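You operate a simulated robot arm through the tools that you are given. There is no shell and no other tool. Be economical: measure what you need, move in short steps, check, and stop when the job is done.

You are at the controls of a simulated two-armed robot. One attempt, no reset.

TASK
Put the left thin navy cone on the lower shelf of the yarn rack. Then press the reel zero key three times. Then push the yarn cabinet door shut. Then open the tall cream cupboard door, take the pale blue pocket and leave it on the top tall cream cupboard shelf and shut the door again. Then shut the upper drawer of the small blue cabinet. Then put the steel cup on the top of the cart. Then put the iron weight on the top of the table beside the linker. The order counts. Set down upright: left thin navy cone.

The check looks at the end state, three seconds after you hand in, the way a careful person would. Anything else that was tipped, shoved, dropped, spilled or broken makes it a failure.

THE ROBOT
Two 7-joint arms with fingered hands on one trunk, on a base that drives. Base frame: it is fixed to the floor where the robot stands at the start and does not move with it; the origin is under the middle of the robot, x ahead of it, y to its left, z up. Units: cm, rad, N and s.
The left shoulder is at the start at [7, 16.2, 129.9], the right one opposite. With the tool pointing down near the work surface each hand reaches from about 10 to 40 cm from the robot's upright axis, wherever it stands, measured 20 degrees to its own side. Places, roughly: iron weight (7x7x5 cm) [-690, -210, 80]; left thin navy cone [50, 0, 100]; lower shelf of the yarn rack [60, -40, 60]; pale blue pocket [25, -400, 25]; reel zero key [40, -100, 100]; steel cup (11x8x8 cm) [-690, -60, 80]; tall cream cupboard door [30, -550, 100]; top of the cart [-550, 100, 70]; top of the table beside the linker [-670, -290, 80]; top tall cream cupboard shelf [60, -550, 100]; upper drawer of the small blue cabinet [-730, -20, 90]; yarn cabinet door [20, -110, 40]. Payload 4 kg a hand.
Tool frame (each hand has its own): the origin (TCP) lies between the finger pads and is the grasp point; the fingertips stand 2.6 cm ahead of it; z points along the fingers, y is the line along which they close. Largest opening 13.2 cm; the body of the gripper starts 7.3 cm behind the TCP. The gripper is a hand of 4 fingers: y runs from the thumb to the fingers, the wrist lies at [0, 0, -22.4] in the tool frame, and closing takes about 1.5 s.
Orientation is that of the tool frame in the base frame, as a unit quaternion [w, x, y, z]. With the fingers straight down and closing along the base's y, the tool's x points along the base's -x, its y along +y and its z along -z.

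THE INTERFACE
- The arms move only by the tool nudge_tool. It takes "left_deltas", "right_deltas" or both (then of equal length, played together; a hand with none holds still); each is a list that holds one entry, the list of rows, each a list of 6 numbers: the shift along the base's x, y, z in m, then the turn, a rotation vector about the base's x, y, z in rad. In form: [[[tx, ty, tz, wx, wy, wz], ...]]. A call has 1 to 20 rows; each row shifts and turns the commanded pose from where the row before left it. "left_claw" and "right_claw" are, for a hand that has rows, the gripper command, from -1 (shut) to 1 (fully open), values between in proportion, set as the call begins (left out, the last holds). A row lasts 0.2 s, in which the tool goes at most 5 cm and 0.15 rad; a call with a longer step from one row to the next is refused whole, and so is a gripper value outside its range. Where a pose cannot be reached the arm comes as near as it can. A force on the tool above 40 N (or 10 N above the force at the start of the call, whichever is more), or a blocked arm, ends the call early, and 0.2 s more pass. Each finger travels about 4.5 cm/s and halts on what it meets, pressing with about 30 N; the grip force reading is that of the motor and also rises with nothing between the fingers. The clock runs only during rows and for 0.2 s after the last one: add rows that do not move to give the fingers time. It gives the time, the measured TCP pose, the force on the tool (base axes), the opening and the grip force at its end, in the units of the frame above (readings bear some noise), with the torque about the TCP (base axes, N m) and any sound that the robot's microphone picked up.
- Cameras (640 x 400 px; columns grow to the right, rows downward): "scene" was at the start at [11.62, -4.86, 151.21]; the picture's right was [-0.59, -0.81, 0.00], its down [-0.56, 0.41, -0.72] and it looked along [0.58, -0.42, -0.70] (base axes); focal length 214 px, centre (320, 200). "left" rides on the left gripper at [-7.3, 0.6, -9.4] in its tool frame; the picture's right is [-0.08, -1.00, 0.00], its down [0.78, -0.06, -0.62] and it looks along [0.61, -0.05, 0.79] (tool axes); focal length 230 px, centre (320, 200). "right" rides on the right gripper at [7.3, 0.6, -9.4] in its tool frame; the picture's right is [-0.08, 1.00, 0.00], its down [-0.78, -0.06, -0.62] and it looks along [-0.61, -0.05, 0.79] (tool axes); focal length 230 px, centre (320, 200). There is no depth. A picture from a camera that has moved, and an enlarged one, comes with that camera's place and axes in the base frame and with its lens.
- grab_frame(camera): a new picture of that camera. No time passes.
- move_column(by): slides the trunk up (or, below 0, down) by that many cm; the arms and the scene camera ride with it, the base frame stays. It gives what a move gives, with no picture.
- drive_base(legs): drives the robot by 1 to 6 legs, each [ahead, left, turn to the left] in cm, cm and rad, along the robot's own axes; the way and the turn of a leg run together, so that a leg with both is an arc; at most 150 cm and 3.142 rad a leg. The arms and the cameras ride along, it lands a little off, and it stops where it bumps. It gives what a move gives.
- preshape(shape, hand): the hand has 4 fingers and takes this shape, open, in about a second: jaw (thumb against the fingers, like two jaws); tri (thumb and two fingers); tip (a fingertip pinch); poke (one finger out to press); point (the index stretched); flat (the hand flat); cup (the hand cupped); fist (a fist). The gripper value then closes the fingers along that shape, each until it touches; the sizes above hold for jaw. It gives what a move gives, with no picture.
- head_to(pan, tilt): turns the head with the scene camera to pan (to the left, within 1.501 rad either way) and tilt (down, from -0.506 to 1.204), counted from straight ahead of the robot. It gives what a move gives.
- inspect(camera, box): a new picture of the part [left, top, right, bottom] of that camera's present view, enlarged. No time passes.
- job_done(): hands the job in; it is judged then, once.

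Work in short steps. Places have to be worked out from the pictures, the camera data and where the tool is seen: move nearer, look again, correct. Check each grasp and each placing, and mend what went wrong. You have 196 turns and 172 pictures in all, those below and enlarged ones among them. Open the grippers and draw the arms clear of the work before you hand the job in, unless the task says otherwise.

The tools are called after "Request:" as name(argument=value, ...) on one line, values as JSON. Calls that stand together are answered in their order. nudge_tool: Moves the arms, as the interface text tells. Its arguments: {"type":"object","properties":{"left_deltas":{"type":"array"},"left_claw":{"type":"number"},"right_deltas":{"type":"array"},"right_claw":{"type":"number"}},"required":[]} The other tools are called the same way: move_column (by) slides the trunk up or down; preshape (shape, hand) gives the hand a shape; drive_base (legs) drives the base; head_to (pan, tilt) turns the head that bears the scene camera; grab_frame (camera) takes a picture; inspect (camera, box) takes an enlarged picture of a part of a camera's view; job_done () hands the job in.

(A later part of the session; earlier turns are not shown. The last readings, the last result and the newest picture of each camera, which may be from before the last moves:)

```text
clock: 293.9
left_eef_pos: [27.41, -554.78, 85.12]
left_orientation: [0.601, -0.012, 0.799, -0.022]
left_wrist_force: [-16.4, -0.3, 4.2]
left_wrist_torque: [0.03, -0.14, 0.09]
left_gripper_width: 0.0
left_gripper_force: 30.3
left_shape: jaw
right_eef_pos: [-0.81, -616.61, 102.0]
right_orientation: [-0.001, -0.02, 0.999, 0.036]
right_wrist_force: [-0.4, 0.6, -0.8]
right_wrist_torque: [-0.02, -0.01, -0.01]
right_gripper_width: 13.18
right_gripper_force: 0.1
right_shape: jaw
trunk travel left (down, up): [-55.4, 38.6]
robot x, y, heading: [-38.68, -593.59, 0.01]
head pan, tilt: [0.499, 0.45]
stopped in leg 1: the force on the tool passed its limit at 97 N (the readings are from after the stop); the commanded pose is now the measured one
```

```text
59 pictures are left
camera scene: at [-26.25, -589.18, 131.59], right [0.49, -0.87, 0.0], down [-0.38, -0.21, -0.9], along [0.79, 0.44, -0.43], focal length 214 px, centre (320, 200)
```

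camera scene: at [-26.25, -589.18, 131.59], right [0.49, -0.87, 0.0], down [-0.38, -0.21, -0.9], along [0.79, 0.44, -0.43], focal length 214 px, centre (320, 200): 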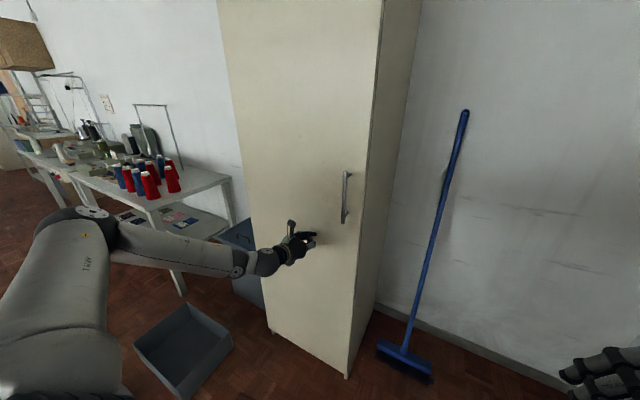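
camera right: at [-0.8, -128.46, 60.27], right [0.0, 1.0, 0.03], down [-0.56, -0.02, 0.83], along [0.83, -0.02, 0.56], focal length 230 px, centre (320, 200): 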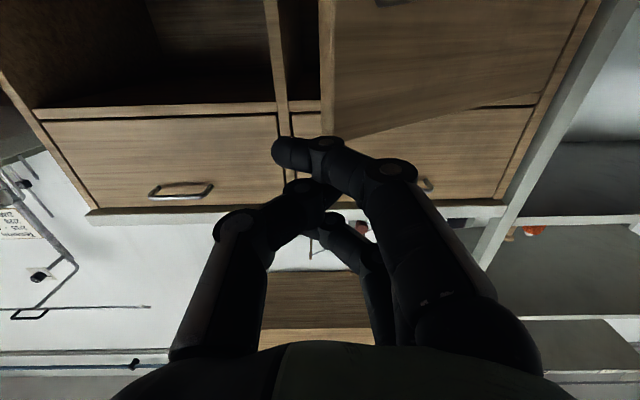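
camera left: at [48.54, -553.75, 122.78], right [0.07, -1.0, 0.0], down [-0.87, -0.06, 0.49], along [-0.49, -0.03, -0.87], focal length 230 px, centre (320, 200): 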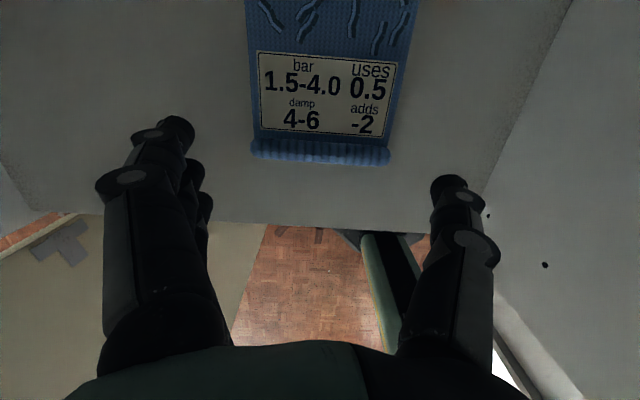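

The door is shut. Backing away, folding the left arm, and turning to look across the room towards the far side.

Request:
drive_base(legs=[[-90, 0, 0]])

Request:
nudge_tool(left_deltas=[[[-0.025, -0.015, 0.01, 0, 0.1245, 0], [-0.025, -0.015, 0.01, 0, 0.1245, 0], [-0.025, -0.015, 0.01, 0, 0.1245, 0], [-0.025, -0.015, 0.01, 0, 0.1245, 0], [-0.025, -0.015, 0.01, 0, 0.1245, 0], [-0.025, -0.015, 0.01, 0, 0.1245, 0], [-0.025, -0.015, 0.01, 0, 0.1245, 0], [-0.025, -0.015, 0.01, 0, 0.1245, 0], [-0.025, -0.015, 0.01, 0, 0.1245, 0], [-0.025, -0.015, 0.01, 0, 0.1245, 0], [0, 0, 0, 0, 0, 0]]], left_claw=1)

Request:
move_column(by=15)

Request:
drive_base(legs=[[0, 0, 2.4]])

Request:
head_to(pan=0.0, tilt=0.2)

Request:
grab_frame(camera="scene")

```text
clock: 298.6
left_eef_pos: [-62.04, -555.26, 85.08]
left_orientation: [0.6, -0.015, 0.799, -0.02]
left_wrist_force: [-0.3, 0.4, 0.0]
left_wrist_torque: [0.01, 0.02, 0.01]
left_gripper_width: 0.03
left_gripper_force: 29.9
left_shape: jaw
right_eef_pos: [-89.93, -617.33, 102.05]
right_orientation: [-0.002, -0.024, 0.999, 0.037]
right_wrist_force: [0.2, -0.2, -0.4]
right_wrist_torque: [0.0, -0.01, -0.03]
right_gripper_width: 13.17
right_gripper_force: 0.2
right_shape: jaw
trunk travel left (down, up): [-55.4, 38.6]
robot x, y, heading: [-128.62, -594.33, 0.02]
head pan, tilt: [0.499, 0.45]
```

```text
clock: 301.0
left_eef_pos: [-87.23, -570.14, 95.07]
left_orientation: [0.022, -0.024, 0.999, -0.008]
left_wrist_force: [-0.4, -0.4, -0.1]
left_wrist_torque: [-0.02, 0.0, 0.0]
left_gripper_width: 13.21
left_gripper_force: 0.1
left_shape: jaw
right_eef_pos: [-90.06, -617.22, 102.09]
right_orientation: [-0.001, -0.025, 0.999, 0.036]
right_wrist_force: [-0.2, 0.0, -0.7]
right_wrist_torque: [-0.01, 0.02, 0.0]
right_gripper_width: 13.22
right_gripper_force: 0.0
right_shape: jaw
trunk travel left (down, up): [-55.4, 38.6]
robot x, y, heading: [-128.09, -594.78, 0.015]
head pan, tilt: [0.499, 0.45]
```

```text
clock: 302.8
left_eef_pos: [-87.25, -570.19, 109.97]
left_orientation: [0.022, -0.023, 0.999, -0.007]
left_wrist_force: [0.4, 0.0, -0.1]
left_wrist_torque: [0.02, -0.03, 0.02]
left_gripper_width: 13.19
left_gripper_force: 0.1
left_shape: jaw
right_eef_pos: [-89.98, -617.2, 117.0]
right_orientation: [-0.002, -0.024, 0.999, 0.037]
right_wrist_force: [-0.1, -0.3, 0.1]
right_wrist_torque: [-0.03, 0.01, 0.02]
right_gripper_width: 13.2
right_gripper_force: 0.1
right_shape: jaw
trunk travel left (down, up): [-70.4, 23.6]
robot x, y, heading: [-128.69, -594.42, 0.016]
head pan, tilt: [0.499, 0.45]
```

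```text
clock: 308.8
left_eef_pos: [-175.22, -583.38, 109.99]
left_orientation: [-0.016, 0.936, -0.35, -0.017]
left_wrist_force: [-0.4, 0.2, -0.2]
left_wrist_torque: [-0.02, -0.03, 0.03]
left_gripper_width: 13.16
left_gripper_force: 0.1
left_shape: jaw
right_eef_pos: [-140.74, -551.39, 117.03]
right_orientation: [0.035, 0.936, -0.35, -0.013]
right_wrist_force: [0.3, -0.4, -0.3]
right_wrist_torque: [0.01, -0.01, 0.01]
right_gripper_width: 13.18
right_gripper_force: 0.0
right_shape: jaw
trunk travel left (down, up): [-70.4, 23.6]
robot x, y, heading: [-128.77, -594.16, 2.392]
head pan, tilt: [0.499, 0.45]
```

```text
clock: 309.7
left_eef_pos: [-175.4, -583.42, 110.04]
left_orientation: [-0.016, 0.936, -0.35, -0.018]
left_wrist_force: [0.4, 0.1, -0.4]
left_wrist_torque: [0.02, -0.02, 0.02]
left_gripper_width: 13.18
left_gripper_force: 0.0
left_shape: jaw
right_eef_pos: [-140.72, -551.37, 116.99]
right_orientation: [0.034, 0.936, -0.35, -0.011]
right_wrist_force: [0.0, 0.1, -0.1]
right_wrist_torque: [0.0, -0.02, -0.01]
right_gripper_width: 13.21
right_gripper_force: 0.1
right_shape: jaw
trunk travel left (down, up): [-70.4, 23.6]
robot x, y, heading: [-128.48, -594.08, 2.395]
head pan, tilt: [0.0, 0.201]
```

```text
58 pictures are left
camera scene: at [-139.15, -584.76, 148.86], right [0.68, 0.73, 0.0], down [0.15, -0.14, -0.98], along [-0.72, 0.67, -0.2], focal length 214 px, centre (320, 200)
```

scene: 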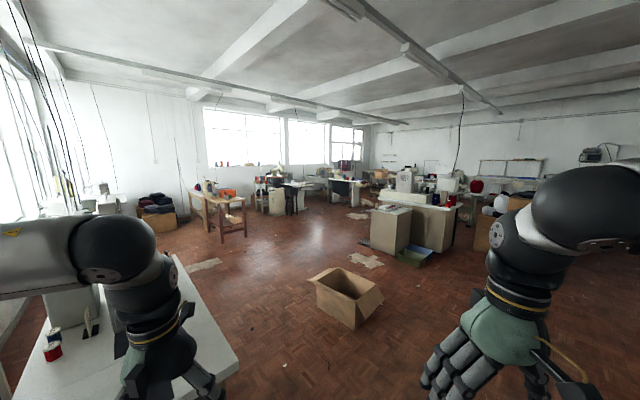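

Surveying: a sewing table is at y<-564 (x<-206), an open carton at ≈[-268,-429], an island at ≈[-290,-270]. I'll take the corridor y≈-508 westward, facing -x.

Request:
drive_base(legs=[[84, -43.6, 0], [0, 0, 0.747], [90, 0, 0]])

Request:
head_to(pan=-0.6, tilt=0.25)

Request:
grab_frame(camera="scene")

```text
clock: 321.0
left_eef_pos: [-291.71, -528.7, 110.08]
left_orientation: [-0.009, 1.0, 0.019, -0.022]
left_wrist_force: [0.4, -0.3, 0.3]
left_wrist_torque: [-0.01, 0.0, 0.01]
left_gripper_width: 13.2
left_gripper_force: 0.0
left_shape: jaw
right_eef_pos: [-288.66, -481.76, 117.08]
right_orientation: [0.037, 0.999, 0.019, 0.001]
right_wrist_force: [-0.3, 0.3, 0.5]
right_wrist_torque: [0.03, 0.02, -0.02]
right_gripper_width: 13.19
right_gripper_force: 0.0
right_shape: jaw
trunk travel left (down, up): [-70.4, 23.6]
robot x, y, heading: [-250.25, -504.95, -3.14]
head pan, tilt: [0.0, 0.201]
```

```text
clock: 322.0
left_eef_pos: [-291.76, -528.92, 109.97]
left_orientation: [-0.008, 1.0, 0.019, -0.022]
left_wrist_force: [-0.4, -0.5, -1.0]
left_wrist_torque: [-0.01, 0.03, -0.01]
left_gripper_width: 13.2
left_gripper_force: 0.0
left_shape: jaw
right_eef_pos: [-288.45, -481.79, 117.08]
right_orientation: [0.037, 0.999, 0.019, 0.002]
right_wrist_force: [-0.5, -1.0, 2.1]
right_wrist_torque: [0.0, -0.03, 0.01]
right_gripper_width: 13.21
right_gripper_force: 0.0
right_shape: jaw
trunk travel left (down, up): [-70.4, 23.6]
robot x, y, heading: [-249.89, -505.19, -3.14]
head pan, tilt: [-0.6, 0.25]
```

```text
57 pictures are left
camera scene: at [-262.82, -499.73, 148.41], right [0.56, 0.83, 0.0], down [0.2, -0.14, -0.97], along [-0.8, 0.54, -0.25], focal length 214 px, centre (320, 200)
```

scene: 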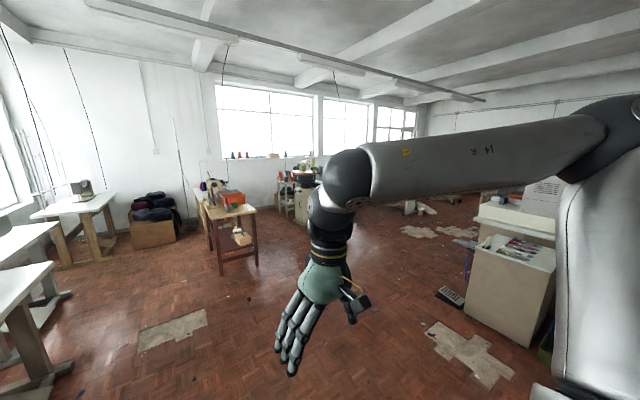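

The way northwest is open. Driving diagonally (two legs), then checking.

Request:
drive_base(legs=[[103, -90, 0], [90, -80, 0]])

Request:
head_to(pan=0, tilt=0.25)

Request:
grab_frame(camera="scene")

Request:
head_to(pan=-0.9, tilt=0.25)

Request:
grab_frame(camera="scene")

```text
clock: 324.6
left_eef_pos: [-313.81, -509.78, 110.08]
left_orientation: [-0.009, 1.0, 0.018, -0.022]
left_wrist_force: [-0.3, 0.0, -0.1]
left_wrist_torque: [0.02, 0.0, -0.01]
left_gripper_width: 13.19
left_gripper_force: 0.0
left_shape: jaw
right_eef_pos: [-310.48, -462.76, 117.1]
right_orientation: [0.036, 0.999, 0.02, 0.001]
right_wrist_force: [0.3, -0.2, 0.6]
right_wrist_torque: [0.01, 0.01, 0.02]
right_gripper_width: 13.2
right_gripper_force: 0.0
right_shape: jaw
trunk travel left (down, up): [-70.4, 23.6]
robot x, y, heading: [-272.45, -485.7, -3.133]
head pan, tilt: [-0.6, 0.25]
stopped in leg 1: the robot was blocked; the commanded pose is now the measured one
```

```text
clock: 325.6
left_eef_pos: [-313.88, -509.64, 109.98]
left_orientation: [-0.009, 1.0, 0.017, -0.023]
left_wrist_force: [-0.4, -0.4, 0.5]
left_wrist_torque: [0.02, -0.02, 0.02]
left_gripper_width: 13.19
left_gripper_force: 0.0
left_shape: jaw
right_eef_pos: [-310.53, -462.62, 117.2]
right_orientation: [0.036, 0.999, 0.019, 0.001]
right_wrist_force: [0.7, 0.0, 0.6]
right_wrist_torque: [0.04, 0.01, -0.01]
right_gripper_width: 13.21
right_gripper_force: 0.1
right_shape: jaw
trunk travel left (down, up): [-70.4, 23.6]
robot x, y, heading: [-272.22, -485.88, -3.136]
head pan, tilt: [0.0, 0.25]
```

```text
56 pictures are left
camera scene: at [-286.5, -485.95, 148.43], right [0.0, 1.0, 0.0], down [0.25, 0.0, -0.97], along [-0.97, 0.0, -0.25], focal length 214 px, centre (320, 200)
```

scene: 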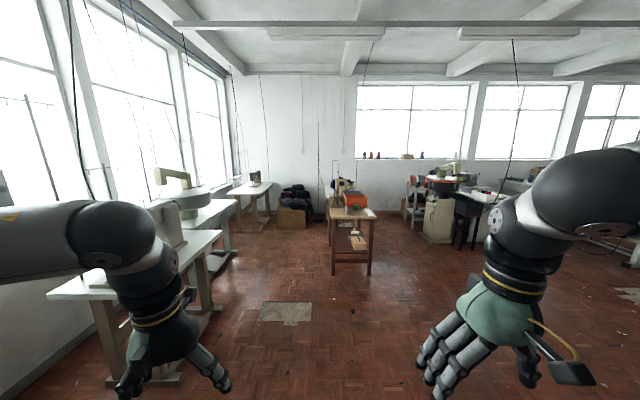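

```text
clock: 326.8
left_eef_pos: [-313.84, -509.57, 110.03]
left_orientation: [-0.008, 1.0, 0.019, -0.022]
left_wrist_force: [-0.3, 0.1, -0.1]
left_wrist_torque: [-0.02, 0.01, 0.0]
left_gripper_width: 13.18
left_gripper_force: 0.1
left_shape: jaw
right_eef_pos: [-310.61, -462.55, 117.12]
right_orientation: [0.036, 0.999, 0.02, 0.001]
right_wrist_force: [-0.4, 0.3, -0.4]
right_wrist_torque: [0.02, 0.01, -0.03]
right_gripper_width: 13.2
right_gripper_force: 0.0
right_shape: jaw
trunk travel left (down, up): [-70.4, 23.6]
robot x, y, heading: [-272.28, -485.5, -3.137]
head pan, tilt: [-0.901, 0.25]
```

```text
55 pictures are left
camera scene: at [-283.13, -478.53, 148.41], right [0.78, 0.62, 0.0], down [0.15, -0.19, -0.97], along [-0.6, 0.76, -0.25], focal length 214 px, centre (320, 200)
```

scene: 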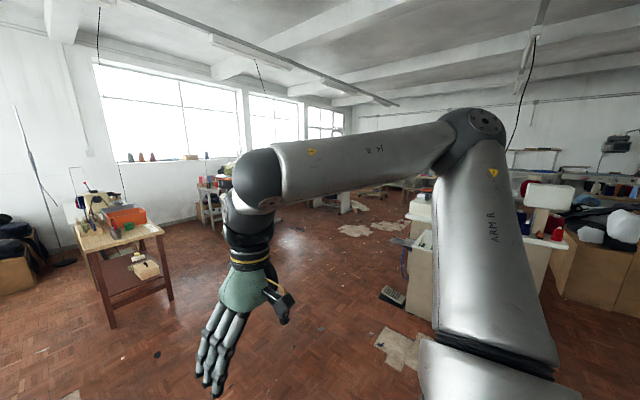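

The base stopped against the carton on my right. I'll step back from it, go further west first, then northwest.

Request:
drive_base(legs=[[0, 14, 0], [95, 0, 0], [80, -90, 0]])

Request:
head_to(pan=-0.5, tilt=0.25)

Request:
grab_frame(camera="scene")

```text
clock: 338.4
left_eef_pos: [-488.66, -432.93, 110.03]
left_orientation: [-0.008, 1.0, 0.015, -0.023]
left_wrist_force: [0.4, -1.3, 0.4]
left_wrist_torque: [0.03, 0.04, -0.01]
left_gripper_width: 13.21
left_gripper_force: 0.1
left_shape: jaw
right_eef_pos: [-484.95, -385.86, 117.06]
right_orientation: [0.036, 0.999, 0.017, 0.0]
right_wrist_force: [0.3, 0.6, -0.5]
right_wrist_torque: [-0.01, -0.04, -0.01]
right_gripper_width: 13.2
right_gripper_force: 0.0
right_shape: jaw
trunk travel left (down, up): [-70.4, 23.6]
robot x, y, heading: [-447.02, -409.03, 3.134]
head pan, tilt: [-0.901, 0.25]
```

```text
clock: 339.2
left_eef_pos: [-488.75, -432.98, 110.03]
left_orientation: [-0.009, 1.0, 0.015, -0.022]
left_wrist_force: [-0.2, 0.6, 0.7]
left_wrist_torque: [0.02, 0.0, -0.01]
left_gripper_width: 13.18
left_gripper_force: 0.1
left_shape: jaw
right_eef_pos: [-484.95, -385.88, 117.04]
right_orientation: [0.036, 0.999, 0.017, 0.001]
right_wrist_force: [0.6, 0.4, 0.8]
right_wrist_torque: [0.0, 0.0, 0.0]
right_gripper_width: 13.2
right_gripper_force: 0.0
right_shape: jaw
trunk travel left (down, up): [-70.4, 23.6]
robot x, y, heading: [-446.83, -409.35, 3.137]
head pan, tilt: [-0.499, 0.25]
```

```text
54 pictures are left
camera scene: at [-460.07, -404.8, 148.41], right [0.48, 0.88, 0.0], down [0.22, -0.12, -0.97], along [-0.85, 0.47, -0.25], focal length 214 px, centre (320, 200)
```

scene: 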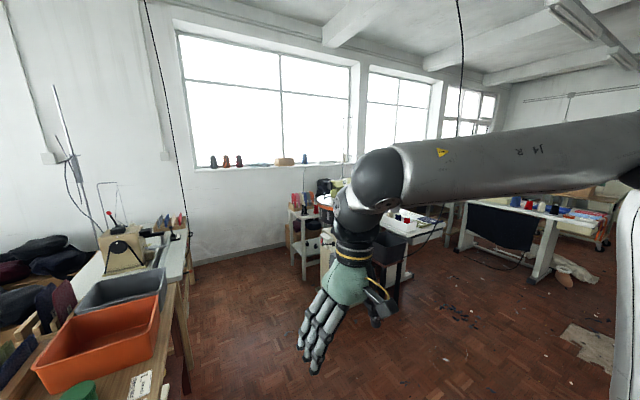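

Clear floor to the north. Strafing north along x≈-447 and then looking at the west side.

Request:
drive_base(legs=[[0, -150, 0], [0, -150, 0]])

Request:
head_to(pan=0, tilt=0.2)

Request:
grab_frame(camera="scene")

```text
clock: 353.8
left_eef_pos: [-491.22, -131.4, 110.0]
left_orientation: [-0.009, 0.999, 0.025, -0.022]
left_wrist_force: [-0.2, -0.4, -0.1]
left_wrist_torque: [-0.02, -0.02, -0.01]
left_gripper_width: 13.17
left_gripper_force: 0.0
left_shape: jaw
right_eef_pos: [-488.48, -84.41, 117.06]
right_orientation: [0.035, 0.999, 0.026, 0.001]
right_wrist_force: [0.3, -0.4, -0.9]
right_wrist_torque: [0.0, -0.02, -0.01]
right_gripper_width: 13.2
right_gripper_force: 0.1
right_shape: jaw
trunk travel left (down, up): [-70.4, 23.6]
robot x, y, heading: [-449.64, -107.25, -3.127]
head pan, tilt: [-0.499, 0.25]
```

```text
clock: 354.7
left_eef_pos: [-491.22, -131.46, 110.19]
left_orientation: [-0.008, 0.999, 0.025, -0.021]
left_wrist_force: [0.0, 0.9, -0.4]
left_wrist_torque: [0.0, 0.01, 0.0]
left_gripper_width: 13.21
left_gripper_force: 0.1
left_shape: jaw
right_eef_pos: [-488.5, -84.41, 116.99]
right_orientation: [0.035, 0.999, 0.026, 0.001]
right_wrist_force: [-0.4, -0.1, -0.1]
right_wrist_torque: [0.0, 0.01, 0.02]
right_gripper_width: 13.19
right_gripper_force: 0.0
right_shape: jaw
trunk travel left (down, up): [-70.4, 23.6]
robot x, y, heading: [-449.98, -107.23, -3.122]
head pan, tilt: [0.0, 0.201]
```

```text
53 pictures are left
camera scene: at [-464.23, -107.34, 148.86], right [-0.02, 1.0, 0.0], down [0.2, 0.0, -0.98], along [-0.98, -0.02, -0.2], focal length 214 px, centre (320, 200)
```

scene: 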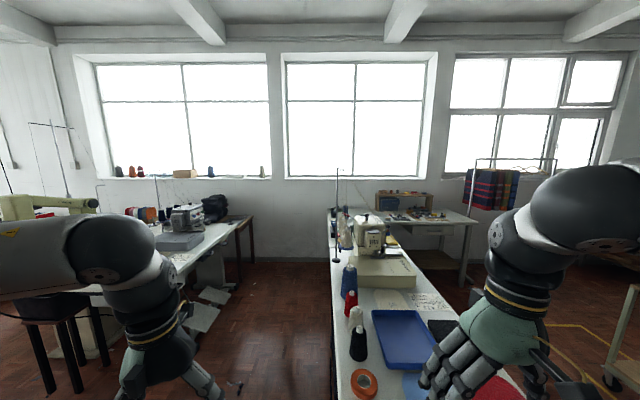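

A table with a serger and a blue tray lies directly ahead; the small cabinet should be beyond it. Zooming in.

Request:
inspect(camera="scene", box=[320, 160, 500, 280])

Request:
inspect(camera="scene", box=[80, 170, 330, 330])

```text
3.33 times, centred on (410, 220) of scene
camera zoom: at [-464.23, -107.34, 148.86], right [-0.02, 1.0, 0.0], down [0.2, 0.0, -0.98], along [-0.98, -0.02, -0.2], focal length 715 px, centre (20, 133)
```

zoom: 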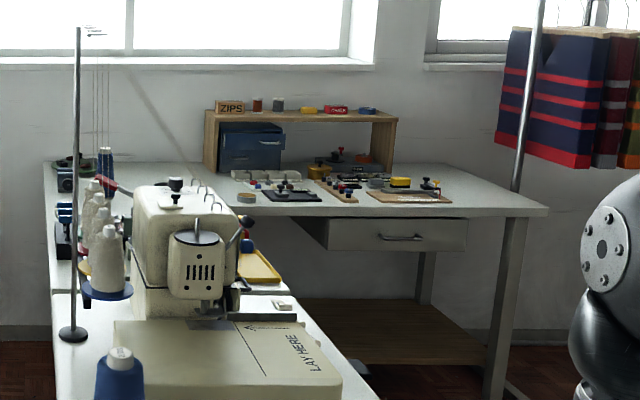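

```text
2.50 times, centred on (205, 250) of scene
camera zoom: at [-464.23, -107.34, 148.86], right [-0.02, 1.0, 0.0], down [0.2, 0.0, -0.98], along [-0.98, -0.02, -0.2], focal length 536 px, centre (608, 75)
```

zoom: 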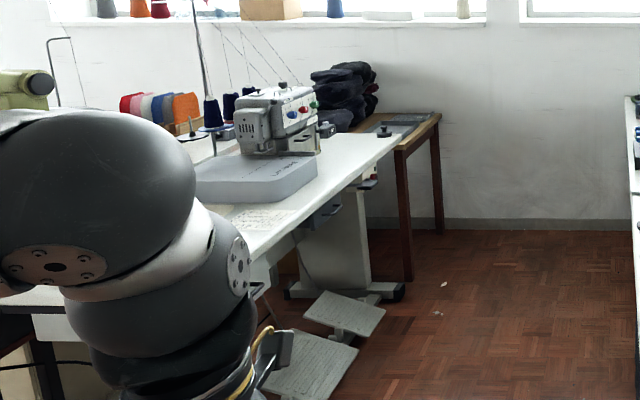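

The small blue cabinet sits on the desk at the wall under a little bridge shelf (upper drawer ajar). I'll move right (north) past the serger table's end and look down the aisle.

Request:
drive_base(legs=[[0, 0, -0.02], [0, -105, 0]])

Request:
head_to(pan=0, tilt=0.4)

Request:
grab_frame(camera="scene")

```text
clock: 360.4
left_eef_pos: [-491.36, -27.35, 110.04]
left_orientation: [-0.008, 1.0, 0.014, -0.022]
left_wrist_force: [0.2, 0.1, -0.3]
left_wrist_torque: [0.0, -0.01, 0.0]
left_gripper_width: 13.17
left_gripper_force: 0.0
left_shape: jaw
right_eef_pos: [-487.52, 19.71, 117.07]
right_orientation: [0.037, 0.999, 0.015, 0.0]
right_wrist_force: [0.3, 0.0, -0.1]
right_wrist_torque: [0.02, -0.05, -0.04]
right_gripper_width: 13.2
right_gripper_force: 0.1
right_shape: jaw
trunk travel left (down, up): [-70.4, 23.6]
robot x, y, heading: [-449.12, -3.94, 3.135]
head pan, tilt: [0.0, 0.201]
```

```text
clock: 361.1
left_eef_pos: [-491.29, -27.3, 110.14]
left_orientation: [-0.009, 1.0, 0.014, -0.022]
left_wrist_force: [-0.3, -0.9, 0.4]
left_wrist_torque: [-0.01, -0.01, -0.03]
left_gripper_width: 13.16
left_gripper_force: 0.0
left_shape: jaw
right_eef_pos: [-487.43, 19.62, 116.95]
right_orientation: [0.036, 0.999, 0.016, 0.001]
right_wrist_force: [0.3, -0.3, 0.9]
right_wrist_torque: [0.02, 0.02, 0.03]
right_gripper_width: 13.17
right_gripper_force: 0.0
right_shape: jaw
trunk travel left (down, up): [-70.4, 23.6]
robot x, y, heading: [-449.21, -4.11, 3.135]
head pan, tilt: [0.0, 0.4]
```

```text
50 pictures are left
camera scene: at [-463.75, -3.77, 147.02], right [0.01, 1.0, 0.0], down [0.39, 0.0, -0.92], along [-0.92, 0.0, -0.39], focal length 214 px, centre (320, 200)
```

scene: 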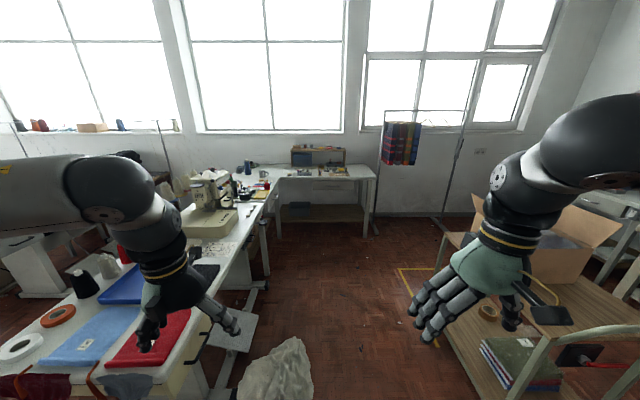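

A white sack lies on the floor at ≈[-530,-28] and the cart is to the right; I need to gauge the aisle width before driving. Zooming on both.

Request:
inspect(camera="scene", box=[200, 230, 440, 400])

Request:
nudge_tool(right_deltas=[[[0.04, 0, 0.0, 0, 0, 0], [0.03, 0, 0.0, 0, 0, 0], [0.03, 0, 0.02, 0, 0, 0], [0, 0, 0, 0, 0, 0]]])

Request:
head_to(pan=-0.45, tilt=0.65)

Request:
grab_frame(camera="scene")

```text
2.35 times, centred on (320, 315) of scene
camera zoom: at [-463.75, -3.77, 147.02], right [0.01, 1.0, 0.0], down [0.39, 0.0, -0.92], along [-0.92, 0.0, -0.39], focal length 505 px, centre (320, -71)
```

zoom: 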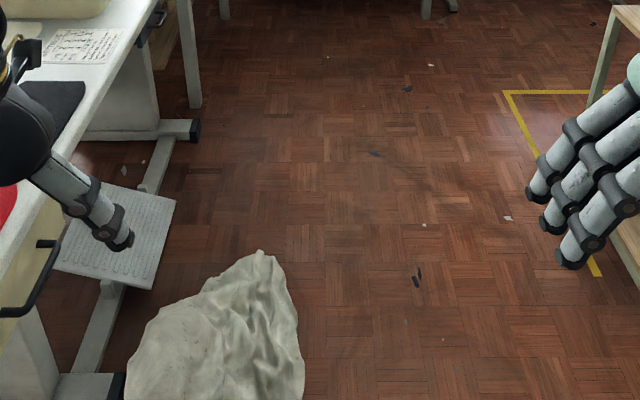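

```text
clock: 362.1
left_eef_pos: [-491.37, -27.32, 109.94]
left_orientation: [-0.008, 1.0, 0.014, -0.021]
left_wrist_force: [-0.5, -0.1, -0.1]
left_wrist_torque: [0.01, -0.03, -0.01]
left_gripper_width: 13.19
left_gripper_force: 0.1
left_shape: jaw
right_eef_pos: [-477.52, 19.73, 119.07]
right_orientation: [0.036, 0.999, 0.015, 0.001]
right_wrist_force: [-0.6, -0.4, 0.0]
right_wrist_torque: [0.02, -0.03, 0.01]
right_gripper_width: 13.22
right_gripper_force: 0.2
right_shape: jaw
trunk travel left (down, up): [-70.4, 23.6]
robot x, y, heading: [-449.19, -3.71, 3.131]
head pan, tilt: [0.0, 0.4]
```

```text
clock: 363.0
left_eef_pos: [-491.34, -27.38, 110.02]
left_orientation: [-0.008, 1.0, 0.014, -0.023]
left_wrist_force: [-0.2, 0.1, -1.4]
left_wrist_torque: [-0.02, 0.0, -0.01]
left_gripper_width: 13.2
left_gripper_force: 0.0
left_shape: jaw
right_eef_pos: [-477.6, 19.81, 118.95]
right_orientation: [0.037, 0.999, 0.014, 0.001]
right_wrist_force: [-1.2, 0.5, 0.8]
right_wrist_torque: [0.02, 0.0, 0.01]
right_gripper_width: 13.17
right_gripper_force: 0.1
right_shape: jaw
trunk travel left (down, up): [-70.4, 23.6]
robot x, y, heading: [-449.25, -3.69, 3.136]
head pan, tilt: [-0.45, 0.649]
```

```text
48 pictures are left
camera scene: at [-462.25, -0.05, 144.77], right [0.44, 0.9, 0.0], down [0.54, -0.27, -0.8], along [-0.72, 0.35, -0.6], focal length 214 px, centre (320, 200)
```

scene: 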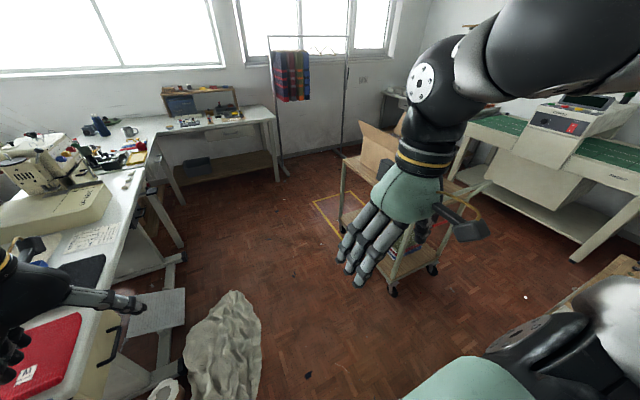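

The aisle between the sack (y<-10) and the cart wheels (y>80) is ≈90 cm, so y≈+32 is passable. The steel cup is visible at ≈[-698,-67] on the desk and the cabinet at ≈[-725,-25]. Driving in.

Request:
drive_base(legs=[[0, -36, 0], [100, 0, 0], [80, 0, 0]])

Request:
head_to(pan=0.4, tilt=0.55)

Request:
grab_frame(camera="scene")

```text
clock: 374.1
left_eef_pos: [-672.0, 8.93, 110.05]
left_orientation: [-0.009, 1.0, 0.014, -0.022]
left_wrist_force: [0.4, 1.0, 0.1]
left_wrist_torque: [0.01, 0.02, -0.04]
left_gripper_width: 13.17
left_gripper_force: 0.0
left_shape: jaw
right_eef_pos: [-658.14, 55.92, 119.09]
right_orientation: [0.035, 0.999, 0.016, 0.001]
right_wrist_force: [-0.3, 0.3, -0.2]
right_wrist_torque: [-0.01, -0.02, -0.02]
right_gripper_width: 13.22
right_gripper_force: 0.1
right_shape: jaw
trunk travel left (down, up): [-70.4, 23.6]
robot x, y, heading: [-630.2, 32.05, 3.138]
head pan, tilt: [-0.45, 0.649]
```

```text
clock: 375.2
left_eef_pos: [-672.12, 8.88, 109.94]
left_orientation: [-0.008, 1.0, 0.014, -0.022]
left_wrist_force: [-0.1, -0.1, -0.4]
left_wrist_torque: [-0.02, 0.04, -0.02]
left_gripper_width: 13.17
left_gripper_force: 0.1
left_shape: jaw
right_eef_pos: [-658.34, 55.96, 119.0]
right_orientation: [0.035, 0.999, 0.016, 0.002]
right_wrist_force: [0.6, -0.3, 0.0]
right_wrist_torque: [0.0, 0.0, -0.02]
right_gripper_width: 13.21
right_gripper_force: 0.1
right_shape: jaw
trunk travel left (down, up): [-70.4, 23.6]
robot x, y, heading: [-630.13, 32.46, 3.134]
head pan, tilt: [0.4, 0.55]
```

```text
47 pictures are left
camera scene: at [-643.47, 28.96, 145.64], right [-0.38, 0.92, 0.0], down [0.48, 0.2, -0.85], along [-0.79, -0.33, -0.52], focal length 214 px, centre (320, 200)
```

scene: 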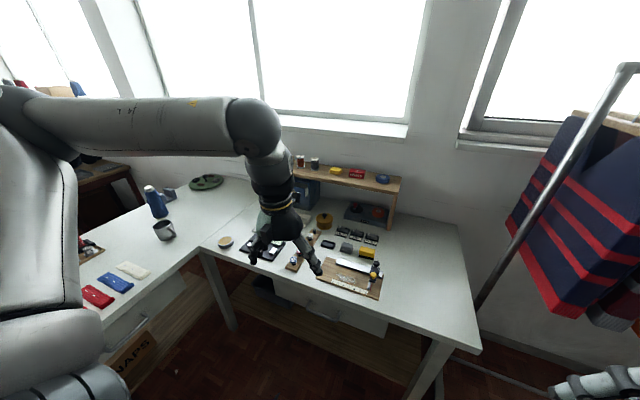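

I'm in front of the desk. Backing 20 cm and shifting left to face the cabinet, then pointing the closed left hand forward.

Request:
drive_base(legs=[[-20, 0, 0], [0, 37, 0]])

Request:
nudge_tool(left_deltas=[[[-0.018, 0.01, 0, 0, 0.1428, 0], [-0.018, 0.01, 0, 0, 0.1428, 0], [-0.018, 0.01, 0, 0, 0.1428, 0], [-0.018, 0.01, 0, 0, 0.1428, 0], [-0.018, 0.01, 0, 0, 0.1428, 0], [-0.018, 0.01, 0, 0, 0.1428, 0], [-0.018, 0.01, 0, 0, 0.1428, 0], [-0.018, 0.01, 0, 0, 0.1428, 0], [-0.018, 0.01, 0, 0, 0.1428, 0], [-0.018, 0.01, 0, 0, 0.1428, 0], [-0.018, 0.01, 0, 0, 0.1428, 0], [0, 0, 0, 0, 0, 0]]], left_claw=-1)

Request:
head_to(pan=0.05, tilt=0.4)

Request:
grab_frame(camera="scene")

Request:
grab_frame(camera="left")

```text
clock: 378.8
left_eef_pos: [-652.07, -28.09, 110.07]
left_orientation: [-0.007, 1.0, 0.015, -0.022]
left_wrist_force: [-0.6, -0.1, -0.2]
left_wrist_torque: [-0.05, 0.04, -0.01]
left_gripper_width: 13.19
left_gripper_force: 0.0
left_shape: jaw
right_eef_pos: [-638.47, 19.05, 119.02]
right_orientation: [0.037, 0.999, 0.017, 0.0]
right_wrist_force: [-0.9, -1.0, -0.9]
right_wrist_torque: [-0.01, -0.01, 0.0]
right_gripper_width: 13.2
right_gripper_force: 0.0
right_shape: jaw
trunk travel left (down, up): [-70.4, 23.6]
robot x, y, heading: [-610.42, -4.82, 3.137]
head pan, tilt: [0.4, 0.55]
```

```text
clock: 381.4
left_eef_pos: [-672.09, -12.63, 114.9]
left_orientation: [-0.017, 0.717, 0.003, -0.697]
left_wrist_force: [0.0, 0.4, 0.1]
left_wrist_torque: [0.01, 0.02, 0.01]
left_gripper_width: 0.0
left_gripper_force: 30.0
left_shape: jaw
left hand out of reach, approached as far as the arm can: row 10, 11
right_eef_pos: [-638.26, 19.3, 119.03]
right_orientation: [0.037, 0.999, 0.016, 0.0]
right_wrist_force: [1.4, -0.5, 0.7]
right_wrist_torque: [-0.02, 0.0, -0.02]
right_gripper_width: 13.22
right_gripper_force: 0.2
right_shape: jaw
trunk travel left (down, up): [-70.4, 23.6]
robot x, y, heading: [-610.23, -4.24, 3.137]
head pan, tilt: [0.4, 0.55]
```

```text
clock: 382.2
left_eef_pos: [-672.25, -12.89, 114.62]
left_orientation: [-0.017, 0.717, 0.003, -0.696]
left_wrist_force: [0.1, -0.9, -0.1]
left_wrist_torque: [-0.02, -0.03, -0.01]
left_gripper_width: 0.0
left_gripper_force: 30.0
left_shape: jaw
right_eef_pos: [-638.54, 19.0, 119.06]
right_orientation: [0.036, 0.999, 0.017, 0.001]
right_wrist_force: [-0.5, 0.5, 0.2]
right_wrist_torque: [0.03, -0.01, -0.01]
right_gripper_width: 13.23
right_gripper_force: 0.0
right_shape: jaw
trunk travel left (down, up): [-70.4, 23.6]
robot x, y, heading: [-610.05, -4.55, 3.139]
head pan, tilt: [0.051, 0.4]
```

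```text
46 pictures are left
camera scene: at [-624.6, -4.94, 147.0], right [-0.05, 1.0, 0.0], down [0.39, 0.02, -0.92], along [-0.92, -0.04, -0.39], focal length 214 px, centre (320, 200)
```

scene: 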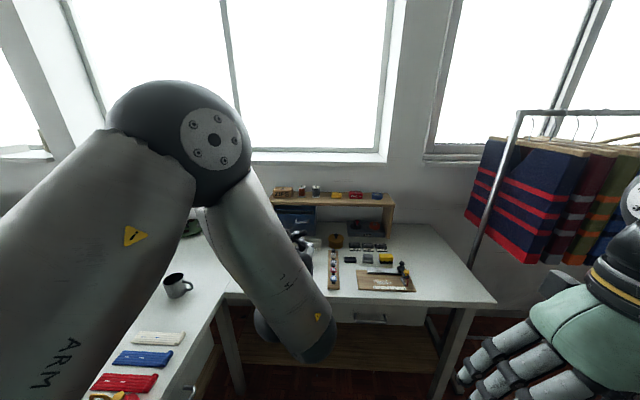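

```text
45 pictures are left
camera left: at [-663.06, -13.79, 122.24], right [0.02, 0.99, 0.11], down [0.64, 0.07, -0.76], along [-0.77, 0.08, -0.64], focal length 230 px, centre (320, 200)
```

left: 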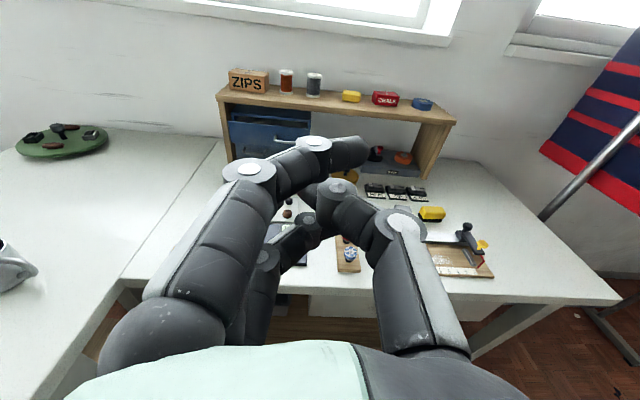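

Zooming on the cabinet through the hand camera to see the drawer.

Request:
inspect(camera="left", box=[200, 60, 360, 160])

```text
4.00 times, centred on (280, 110) of left
camera zoom: at [-663.06, -13.79, 122.24], right [0.02, 0.99, 0.11], down [0.64, 0.07, -0.76], along [-0.77, 0.08, -0.64], focal length 920 px, centre (480, 560)
```

zoom: 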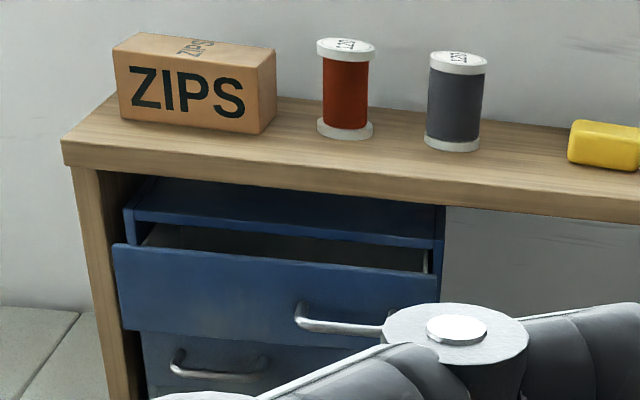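

The upper drawer stands open with its front centre at ≈[-720,-24,95]. I'll lower the trunk 19 cm and shift the hand 12 cm to line up.

Request:
nudge_tool(left_deltas=[[[0, -0.02, 0, 0, 0, 0], [0, -0.02, 0, 0, 0, 0], [0, -0.02, 0, 0, 0, 0], [0, -0.02, 0, 0, 0, 0], [0, -0.02, 0, 0, 0, 0], [0, -0.015, 0, 0, 0, 0], [0, 0, 0, 0, 0, 0]]])

Request:
move_column(by=-19)

Request:
drive_base(legs=[[25, 0, 0]])

Request:
grab_frame(camera="left")

Request:
grab_frame(camera="scene")

```text
clock: 383.8
left_eef_pos: [-672.52, -22.48, 114.71]
left_orientation: [-0.016, 0.72, 0.005, -0.694]
left_wrist_force: [-1.0, -1.5, 0.8]
left_wrist_torque: [-0.01, -0.01, -0.01]
left_gripper_width: 0.0
left_gripper_force: 29.8
left_shape: jaw
left hand out of reach, approached as far as the arm can: row 2, 5, 6
right_eef_pos: [-638.45, 19.2, 118.98]
right_orientation: [0.036, 0.999, 0.016, 0.001]
right_wrist_force: [0.2, 0.0, -0.9]
right_wrist_torque: [0.0, 0.02, 0.01]
right_gripper_width: 13.2
right_gripper_force: 0.1
right_shape: jaw
trunk travel left (down, up): [-70.4, 23.6]
robot x, y, heading: [-610.25, -4.22, 3.141]
head pan, tilt: [0.051, 0.4]
```

```text
clock: 385.9
left_eef_pos: [-672.49, -22.5, 95.72]
left_orientation: [-0.016, 0.72, 0.004, -0.694]
left_wrist_force: [0.5, -0.9, -0.5]
left_wrist_torque: [0.0, -0.01, 0.0]
left_gripper_width: 0.01
left_gripper_force: 30.0
left_shape: jaw
right_eef_pos: [-638.47, 19.08, 100.09]
right_orientation: [0.036, 0.999, 0.016, 0.001]
right_wrist_force: [-0.1, 0.1, -0.2]
right_wrist_torque: [0.02, -0.03, 0.01]
right_gripper_width: 13.2
right_gripper_force: 0.2
right_shape: jaw
trunk travel left (down, up): [-51.4, 42.6]
robot x, y, heading: [-610.32, -4.58, 3.14]
head pan, tilt: [0.051, 0.4]
```

```text
clock: 387.7
left_eef_pos: [-697.39, -22.4, 95.79]
left_orientation: [-0.015, 0.719, 0.004, -0.694]
left_wrist_force: [-0.3, 0.0, 0.3]
left_wrist_torque: [-0.02, 0.0, -0.02]
left_gripper_width: 0.02
left_gripper_force: 29.8
left_shape: jaw
right_eef_pos: [-663.28, 19.2, 100.09]
right_orientation: [0.036, 0.999, 0.017, 0.001]
right_wrist_force: [0.1, 0.8, 0.4]
right_wrist_torque: [-0.04, 0.0, -0.02]
right_gripper_width: 13.2
right_gripper_force: 0.0
right_shape: jaw
trunk travel left (down, up): [-51.4, 42.6]
robot x, y, heading: [-634.98, -4.63, 3.141]
head pan, tilt: [0.051, 0.4]
```

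```text
43 pictures are left
camera left: at [-688.24, -23.34, 103.39], right [0.01, 0.99, 0.11], down [0.65, 0.07, -0.76], along [-0.76, 0.08, -0.64], focal length 230 px, centre (320, 200)
```

left: 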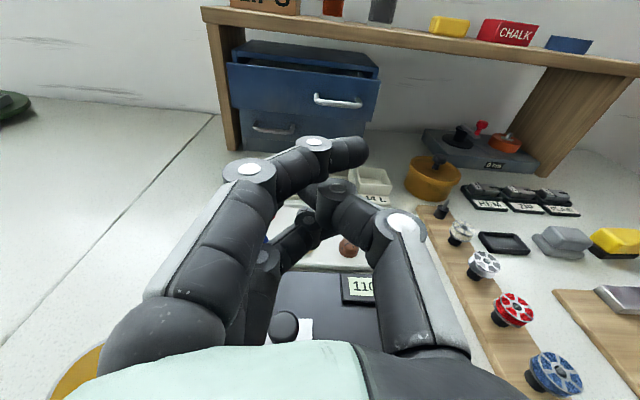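

```text
42 pictures are left
camera scene: at [-649.38, -4.81, 128.01], right [-0.05, 1.0, 0.0], down [0.39, 0.02, -0.92], along [-0.92, -0.04, -0.39], focal length 214 px, centre (320, 200)
```

scene: 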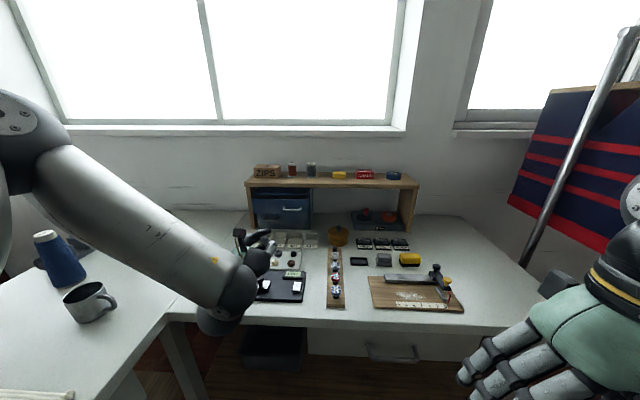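

Triangulated: drawer front centre ≈[-729,-24.5], z 88–96; the bridge board underside is ≈100.4. I'll lower to z≈90.5 so the hand camera clears the board, and push forward.

Request:
move_column(by=-5.2)

Request:
nudge_tool(left_deltas=[[[-0.01, -0.006, 0, 0, 0, 0], [-0.01, -0.006, 0, 0, 0, 0], [0, 0, 0, 0, 0, 0]]])

Request:
drive_base(legs=[[18, 0, 0]])

Request:
grab_frame(camera="left")

```text
clock: 388.6
left_eef_pos: [-697.22, -22.38, 90.6]
left_orientation: [-0.016, 0.72, 0.005, -0.694]
left_wrist_force: [0.3, -0.3, 1.0]
left_wrist_torque: [-0.02, 0.0, -0.04]
left_gripper_width: 0.01
left_gripper_force: 29.8
left_shape: jaw
right_eef_pos: [-663.23, 19.25, 94.81]
right_orientation: [0.035, 0.999, 0.016, 0.001]
right_wrist_force: [-0.3, -0.2, -0.7]
right_wrist_torque: [0.04, 0.0, 0.0]
right_gripper_width: 13.17
right_gripper_force: 0.0
right_shape: jaw
trunk travel left (down, up): [-46.2, 47.8]
robot x, y, heading: [-635.34, -4.15, 3.139]
head pan, tilt: [0.051, 0.4]
```

```text
clock: 389.4
left_eef_pos: [-697.26, -22.4, 90.6]
left_orientation: [-0.016, 0.719, 0.004, -0.695]
left_wrist_force: [0.2, 0.1, 0.2]
left_wrist_torque: [0.02, 0.01, -0.01]
left_gripper_width: 0.01
left_gripper_force: 29.7
left_shape: jaw
left hand out of reach, approached as far as the arm can: row 1, 2
right_eef_pos: [-663.15, 19.09, 94.87]
right_orientation: [0.035, 0.999, 0.016, 0.001]
right_wrist_force: [0.4, 0.2, 0.0]
right_wrist_torque: [-0.03, 0.0, 0.02]
right_gripper_width: 13.19
right_gripper_force: 0.0
right_shape: jaw
trunk travel left (down, up): [-46.2, 47.8]
robot x, y, heading: [-634.97, -4.56, 3.137]
head pan, tilt: [0.051, 0.4]
```

```text
clock: 390.9
left_eef_pos: [-715.39, -22.35, 90.55]
left_orientation: [-0.015, 0.719, 0.003, -0.695]
left_wrist_force: [0.4, 0.2, -0.7]
left_wrist_torque: [0.01, 0.02, 0.03]
left_gripper_width: 0.0
left_gripper_force: 30.0
left_shape: jaw
right_eef_pos: [-681.26, 19.14, 94.9]
right_orientation: [0.036, 0.999, 0.015, 0.002]
right_wrist_force: [0.0, 0.6, 0.5]
right_wrist_torque: [0.01, 0.0, -0.03]
right_gripper_width: 13.21
right_gripper_force: 0.1
right_shape: jaw
trunk travel left (down, up): [-46.2, 47.8]
robot x, y, heading: [-653.05, -4.08, 3.138]
head pan, tilt: [0.051, 0.4]
```

```text
41 pictures are left
camera left: at [-706.36, -23.24, 98.17], right [0.01, 0.99, 0.11], down [0.65, 0.07, -0.76], along [-0.76, 0.08, -0.64], focal length 230 px, centre (320, 200)
```

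left: 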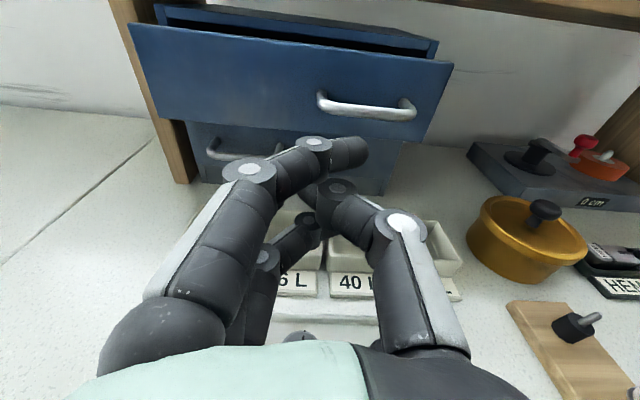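

The fingertips are aligned with the lower part of the drawer front. I'll pitch up slightly to keep the camera below the board, then push in short legs.

Request:
nudge_tool(left_deltas=[[[0, 0, -0.002, 0, 0.04, 0], [0, 0, -0.002, 0, 0.05, 0], [0, 0, 0, 0, 0, 0]]])

Request:
drive_base(legs=[[10, 0, 0]])

Request:
grab_frame(camera="left")

```text
clock: 391.7
left_eef_pos: [-715.37, -22.25, 90.38]
left_orientation: [0.015, -0.687, -0.004, 0.726]
left_wrist_force: [0.2, -0.6, -0.2]
left_wrist_torque: [0.01, -0.02, 0.02]
left_gripper_width: 0.02
left_gripper_force: 29.7
left_shape: jaw
right_eef_pos: [-681.33, 19.22, 94.89]
right_orientation: [0.035, 0.999, 0.015, 0.001]
right_wrist_force: [0.5, 0.0, -0.3]
right_wrist_torque: [0.02, 0.03, 0.01]
right_gripper_width: 13.2
right_gripper_force: 0.1
right_shape: jaw
trunk travel left (down, up): [-46.2, 47.8]
robot x, y, heading: [-653.3, -4.49, 3.138]
head pan, tilt: [0.051, 0.4]
```

```text
clock: 392.9
left_eef_pos: [-725.47, -22.29, 89.95]
left_orientation: [0.016, -0.69, -0.003, 0.724]
left_wrist_force: [1.7, 2.5, -19.3]
left_wrist_torque: [-0.18, -0.11, -0.01]
left_gripper_width: 0.01
left_gripper_force: 30.6
left_shape: jaw
right_eef_pos: [-691.63, 19.2, 94.81]
right_orientation: [0.036, 0.999, 0.015, 0.002]
right_wrist_force: [0.1, -0.6, -0.4]
right_wrist_torque: [-0.02, -0.04, 0.02]
right_gripper_width: 13.18
right_gripper_force: 0.1
right_shape: jaw
trunk travel left (down, up): [-46.2, 47.8]
robot x, y, heading: [-663.22, -4.21, 3.142]
head pan, tilt: [0.051, 0.4]
```

```text
40 pictures are left
camera left: at [-715.82, -23.27, 96.69], right [0.02, 0.99, 0.1], down [0.58, 0.07, -0.81], along [-0.81, 0.08, -0.57], focal length 230 px, centre (320, 200)
```

left: 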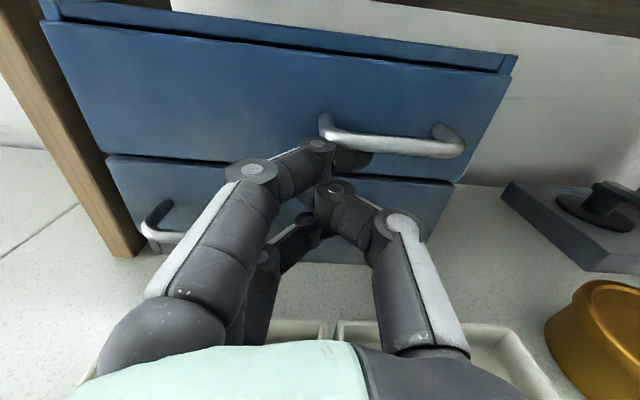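

The drawer is almost in; the fingertip sits under its handle. One more gentle push.

Request:
drive_base(legs=[[3, 0, 0]])

Request:
grab_frame(camera="left")

```text
clock: 393.7
left_eef_pos: [-725.7, -22.4, 89.8]
left_orientation: [0.015, -0.692, 0.001, 0.722]
left_wrist_force: [23.8, -1.1, 6.7]
left_wrist_torque: [-0.31, 0.58, 0.29]
left_gripper_width: 0.01
left_gripper_force: 29.8
left_shape: jaw
right_eef_pos: [-692.2, 19.18, 94.95]
right_orientation: [0.035, 0.999, 0.017, -0.001]
right_wrist_force: [0.5, -0.1, 0.3]
right_wrist_torque: [-0.01, -0.03, 0.0]
right_gripper_width: 13.19
right_gripper_force: 0.0
right_shape: jaw
trunk travel left (down, up): [-46.2, 47.8]
robot x, y, heading: [-663.74, -4.14, -3.141]
head pan, tilt: [0.051, 0.4]
stopped in leg 1: the force on the tool passed its limit at 62 N (the readings are from after the stop); the commanded pose is now the measured one
```

```text
39 pictures are left
camera left: at [-716.01, -23.3, 96.72], right [0.03, 0.99, 0.1], down [0.58, 0.06, -0.81], along [-0.81, 0.08, -0.58], focal length 230 px, centre (320, 200)
```

left: 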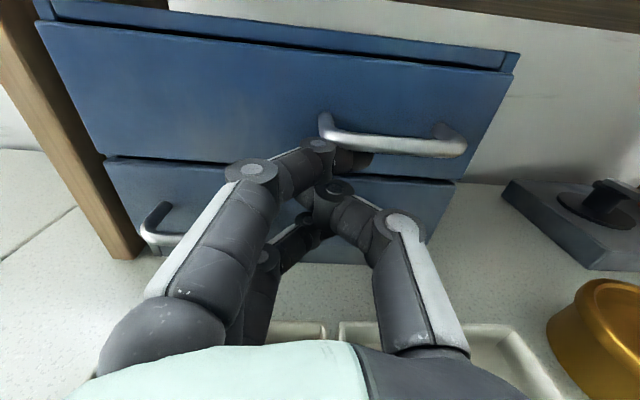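

Hard stop. Backing off 15 cm to check how flush the drawer is.

Request:
drive_base(legs=[[-14, 0, 0]])

Request:
inspect(camera="left", box=[90, 0, 490, 200])

```text
clock: 395.0
left_eef_pos: [-712.11, -22.42, 89.47]
left_orientation: [0.016, -0.693, 0.0, 0.72]
left_wrist_force: [-0.6, 0.1, 1.3]
left_wrist_torque: [-0.01, 0.01, -0.02]
left_gripper_width: 0.0
left_gripper_force: 29.9
left_shape: jaw
right_eef_pos: [-678.5, 19.15, 94.83]
right_orientation: [0.036, 0.999, 0.018, 0.0]
right_wrist_force: [0.4, -0.4, 1.0]
right_wrist_torque: [0.0, -0.01, 0.0]
right_gripper_width: 13.19
right_gripper_force: 0.1
right_shape: jaw
trunk travel left (down, up): [-46.2, 47.8]
robot x, y, heading: [-650.31, -4.45, 3.14]
head pan, tilt: [0.051, 0.4]
```

```text
1.60 times, centred on (290, 100) of left
camera zoom: at [-702.54, -23.37, 96.44], right [0.02, 0.99, 0.1], down [0.59, 0.07, -0.81], along [-0.81, 0.08, -0.58], focal length 368 px, centre (368, 360)
```

zoom: 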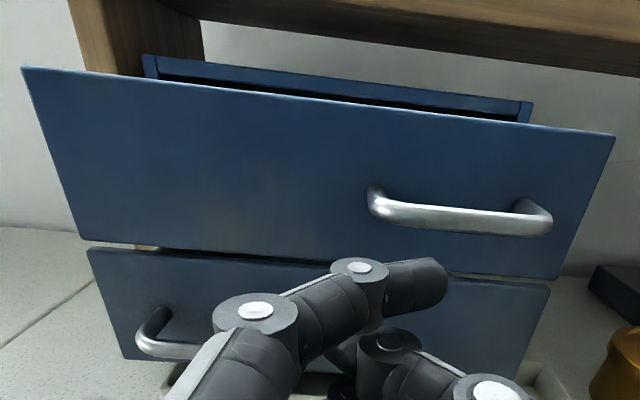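

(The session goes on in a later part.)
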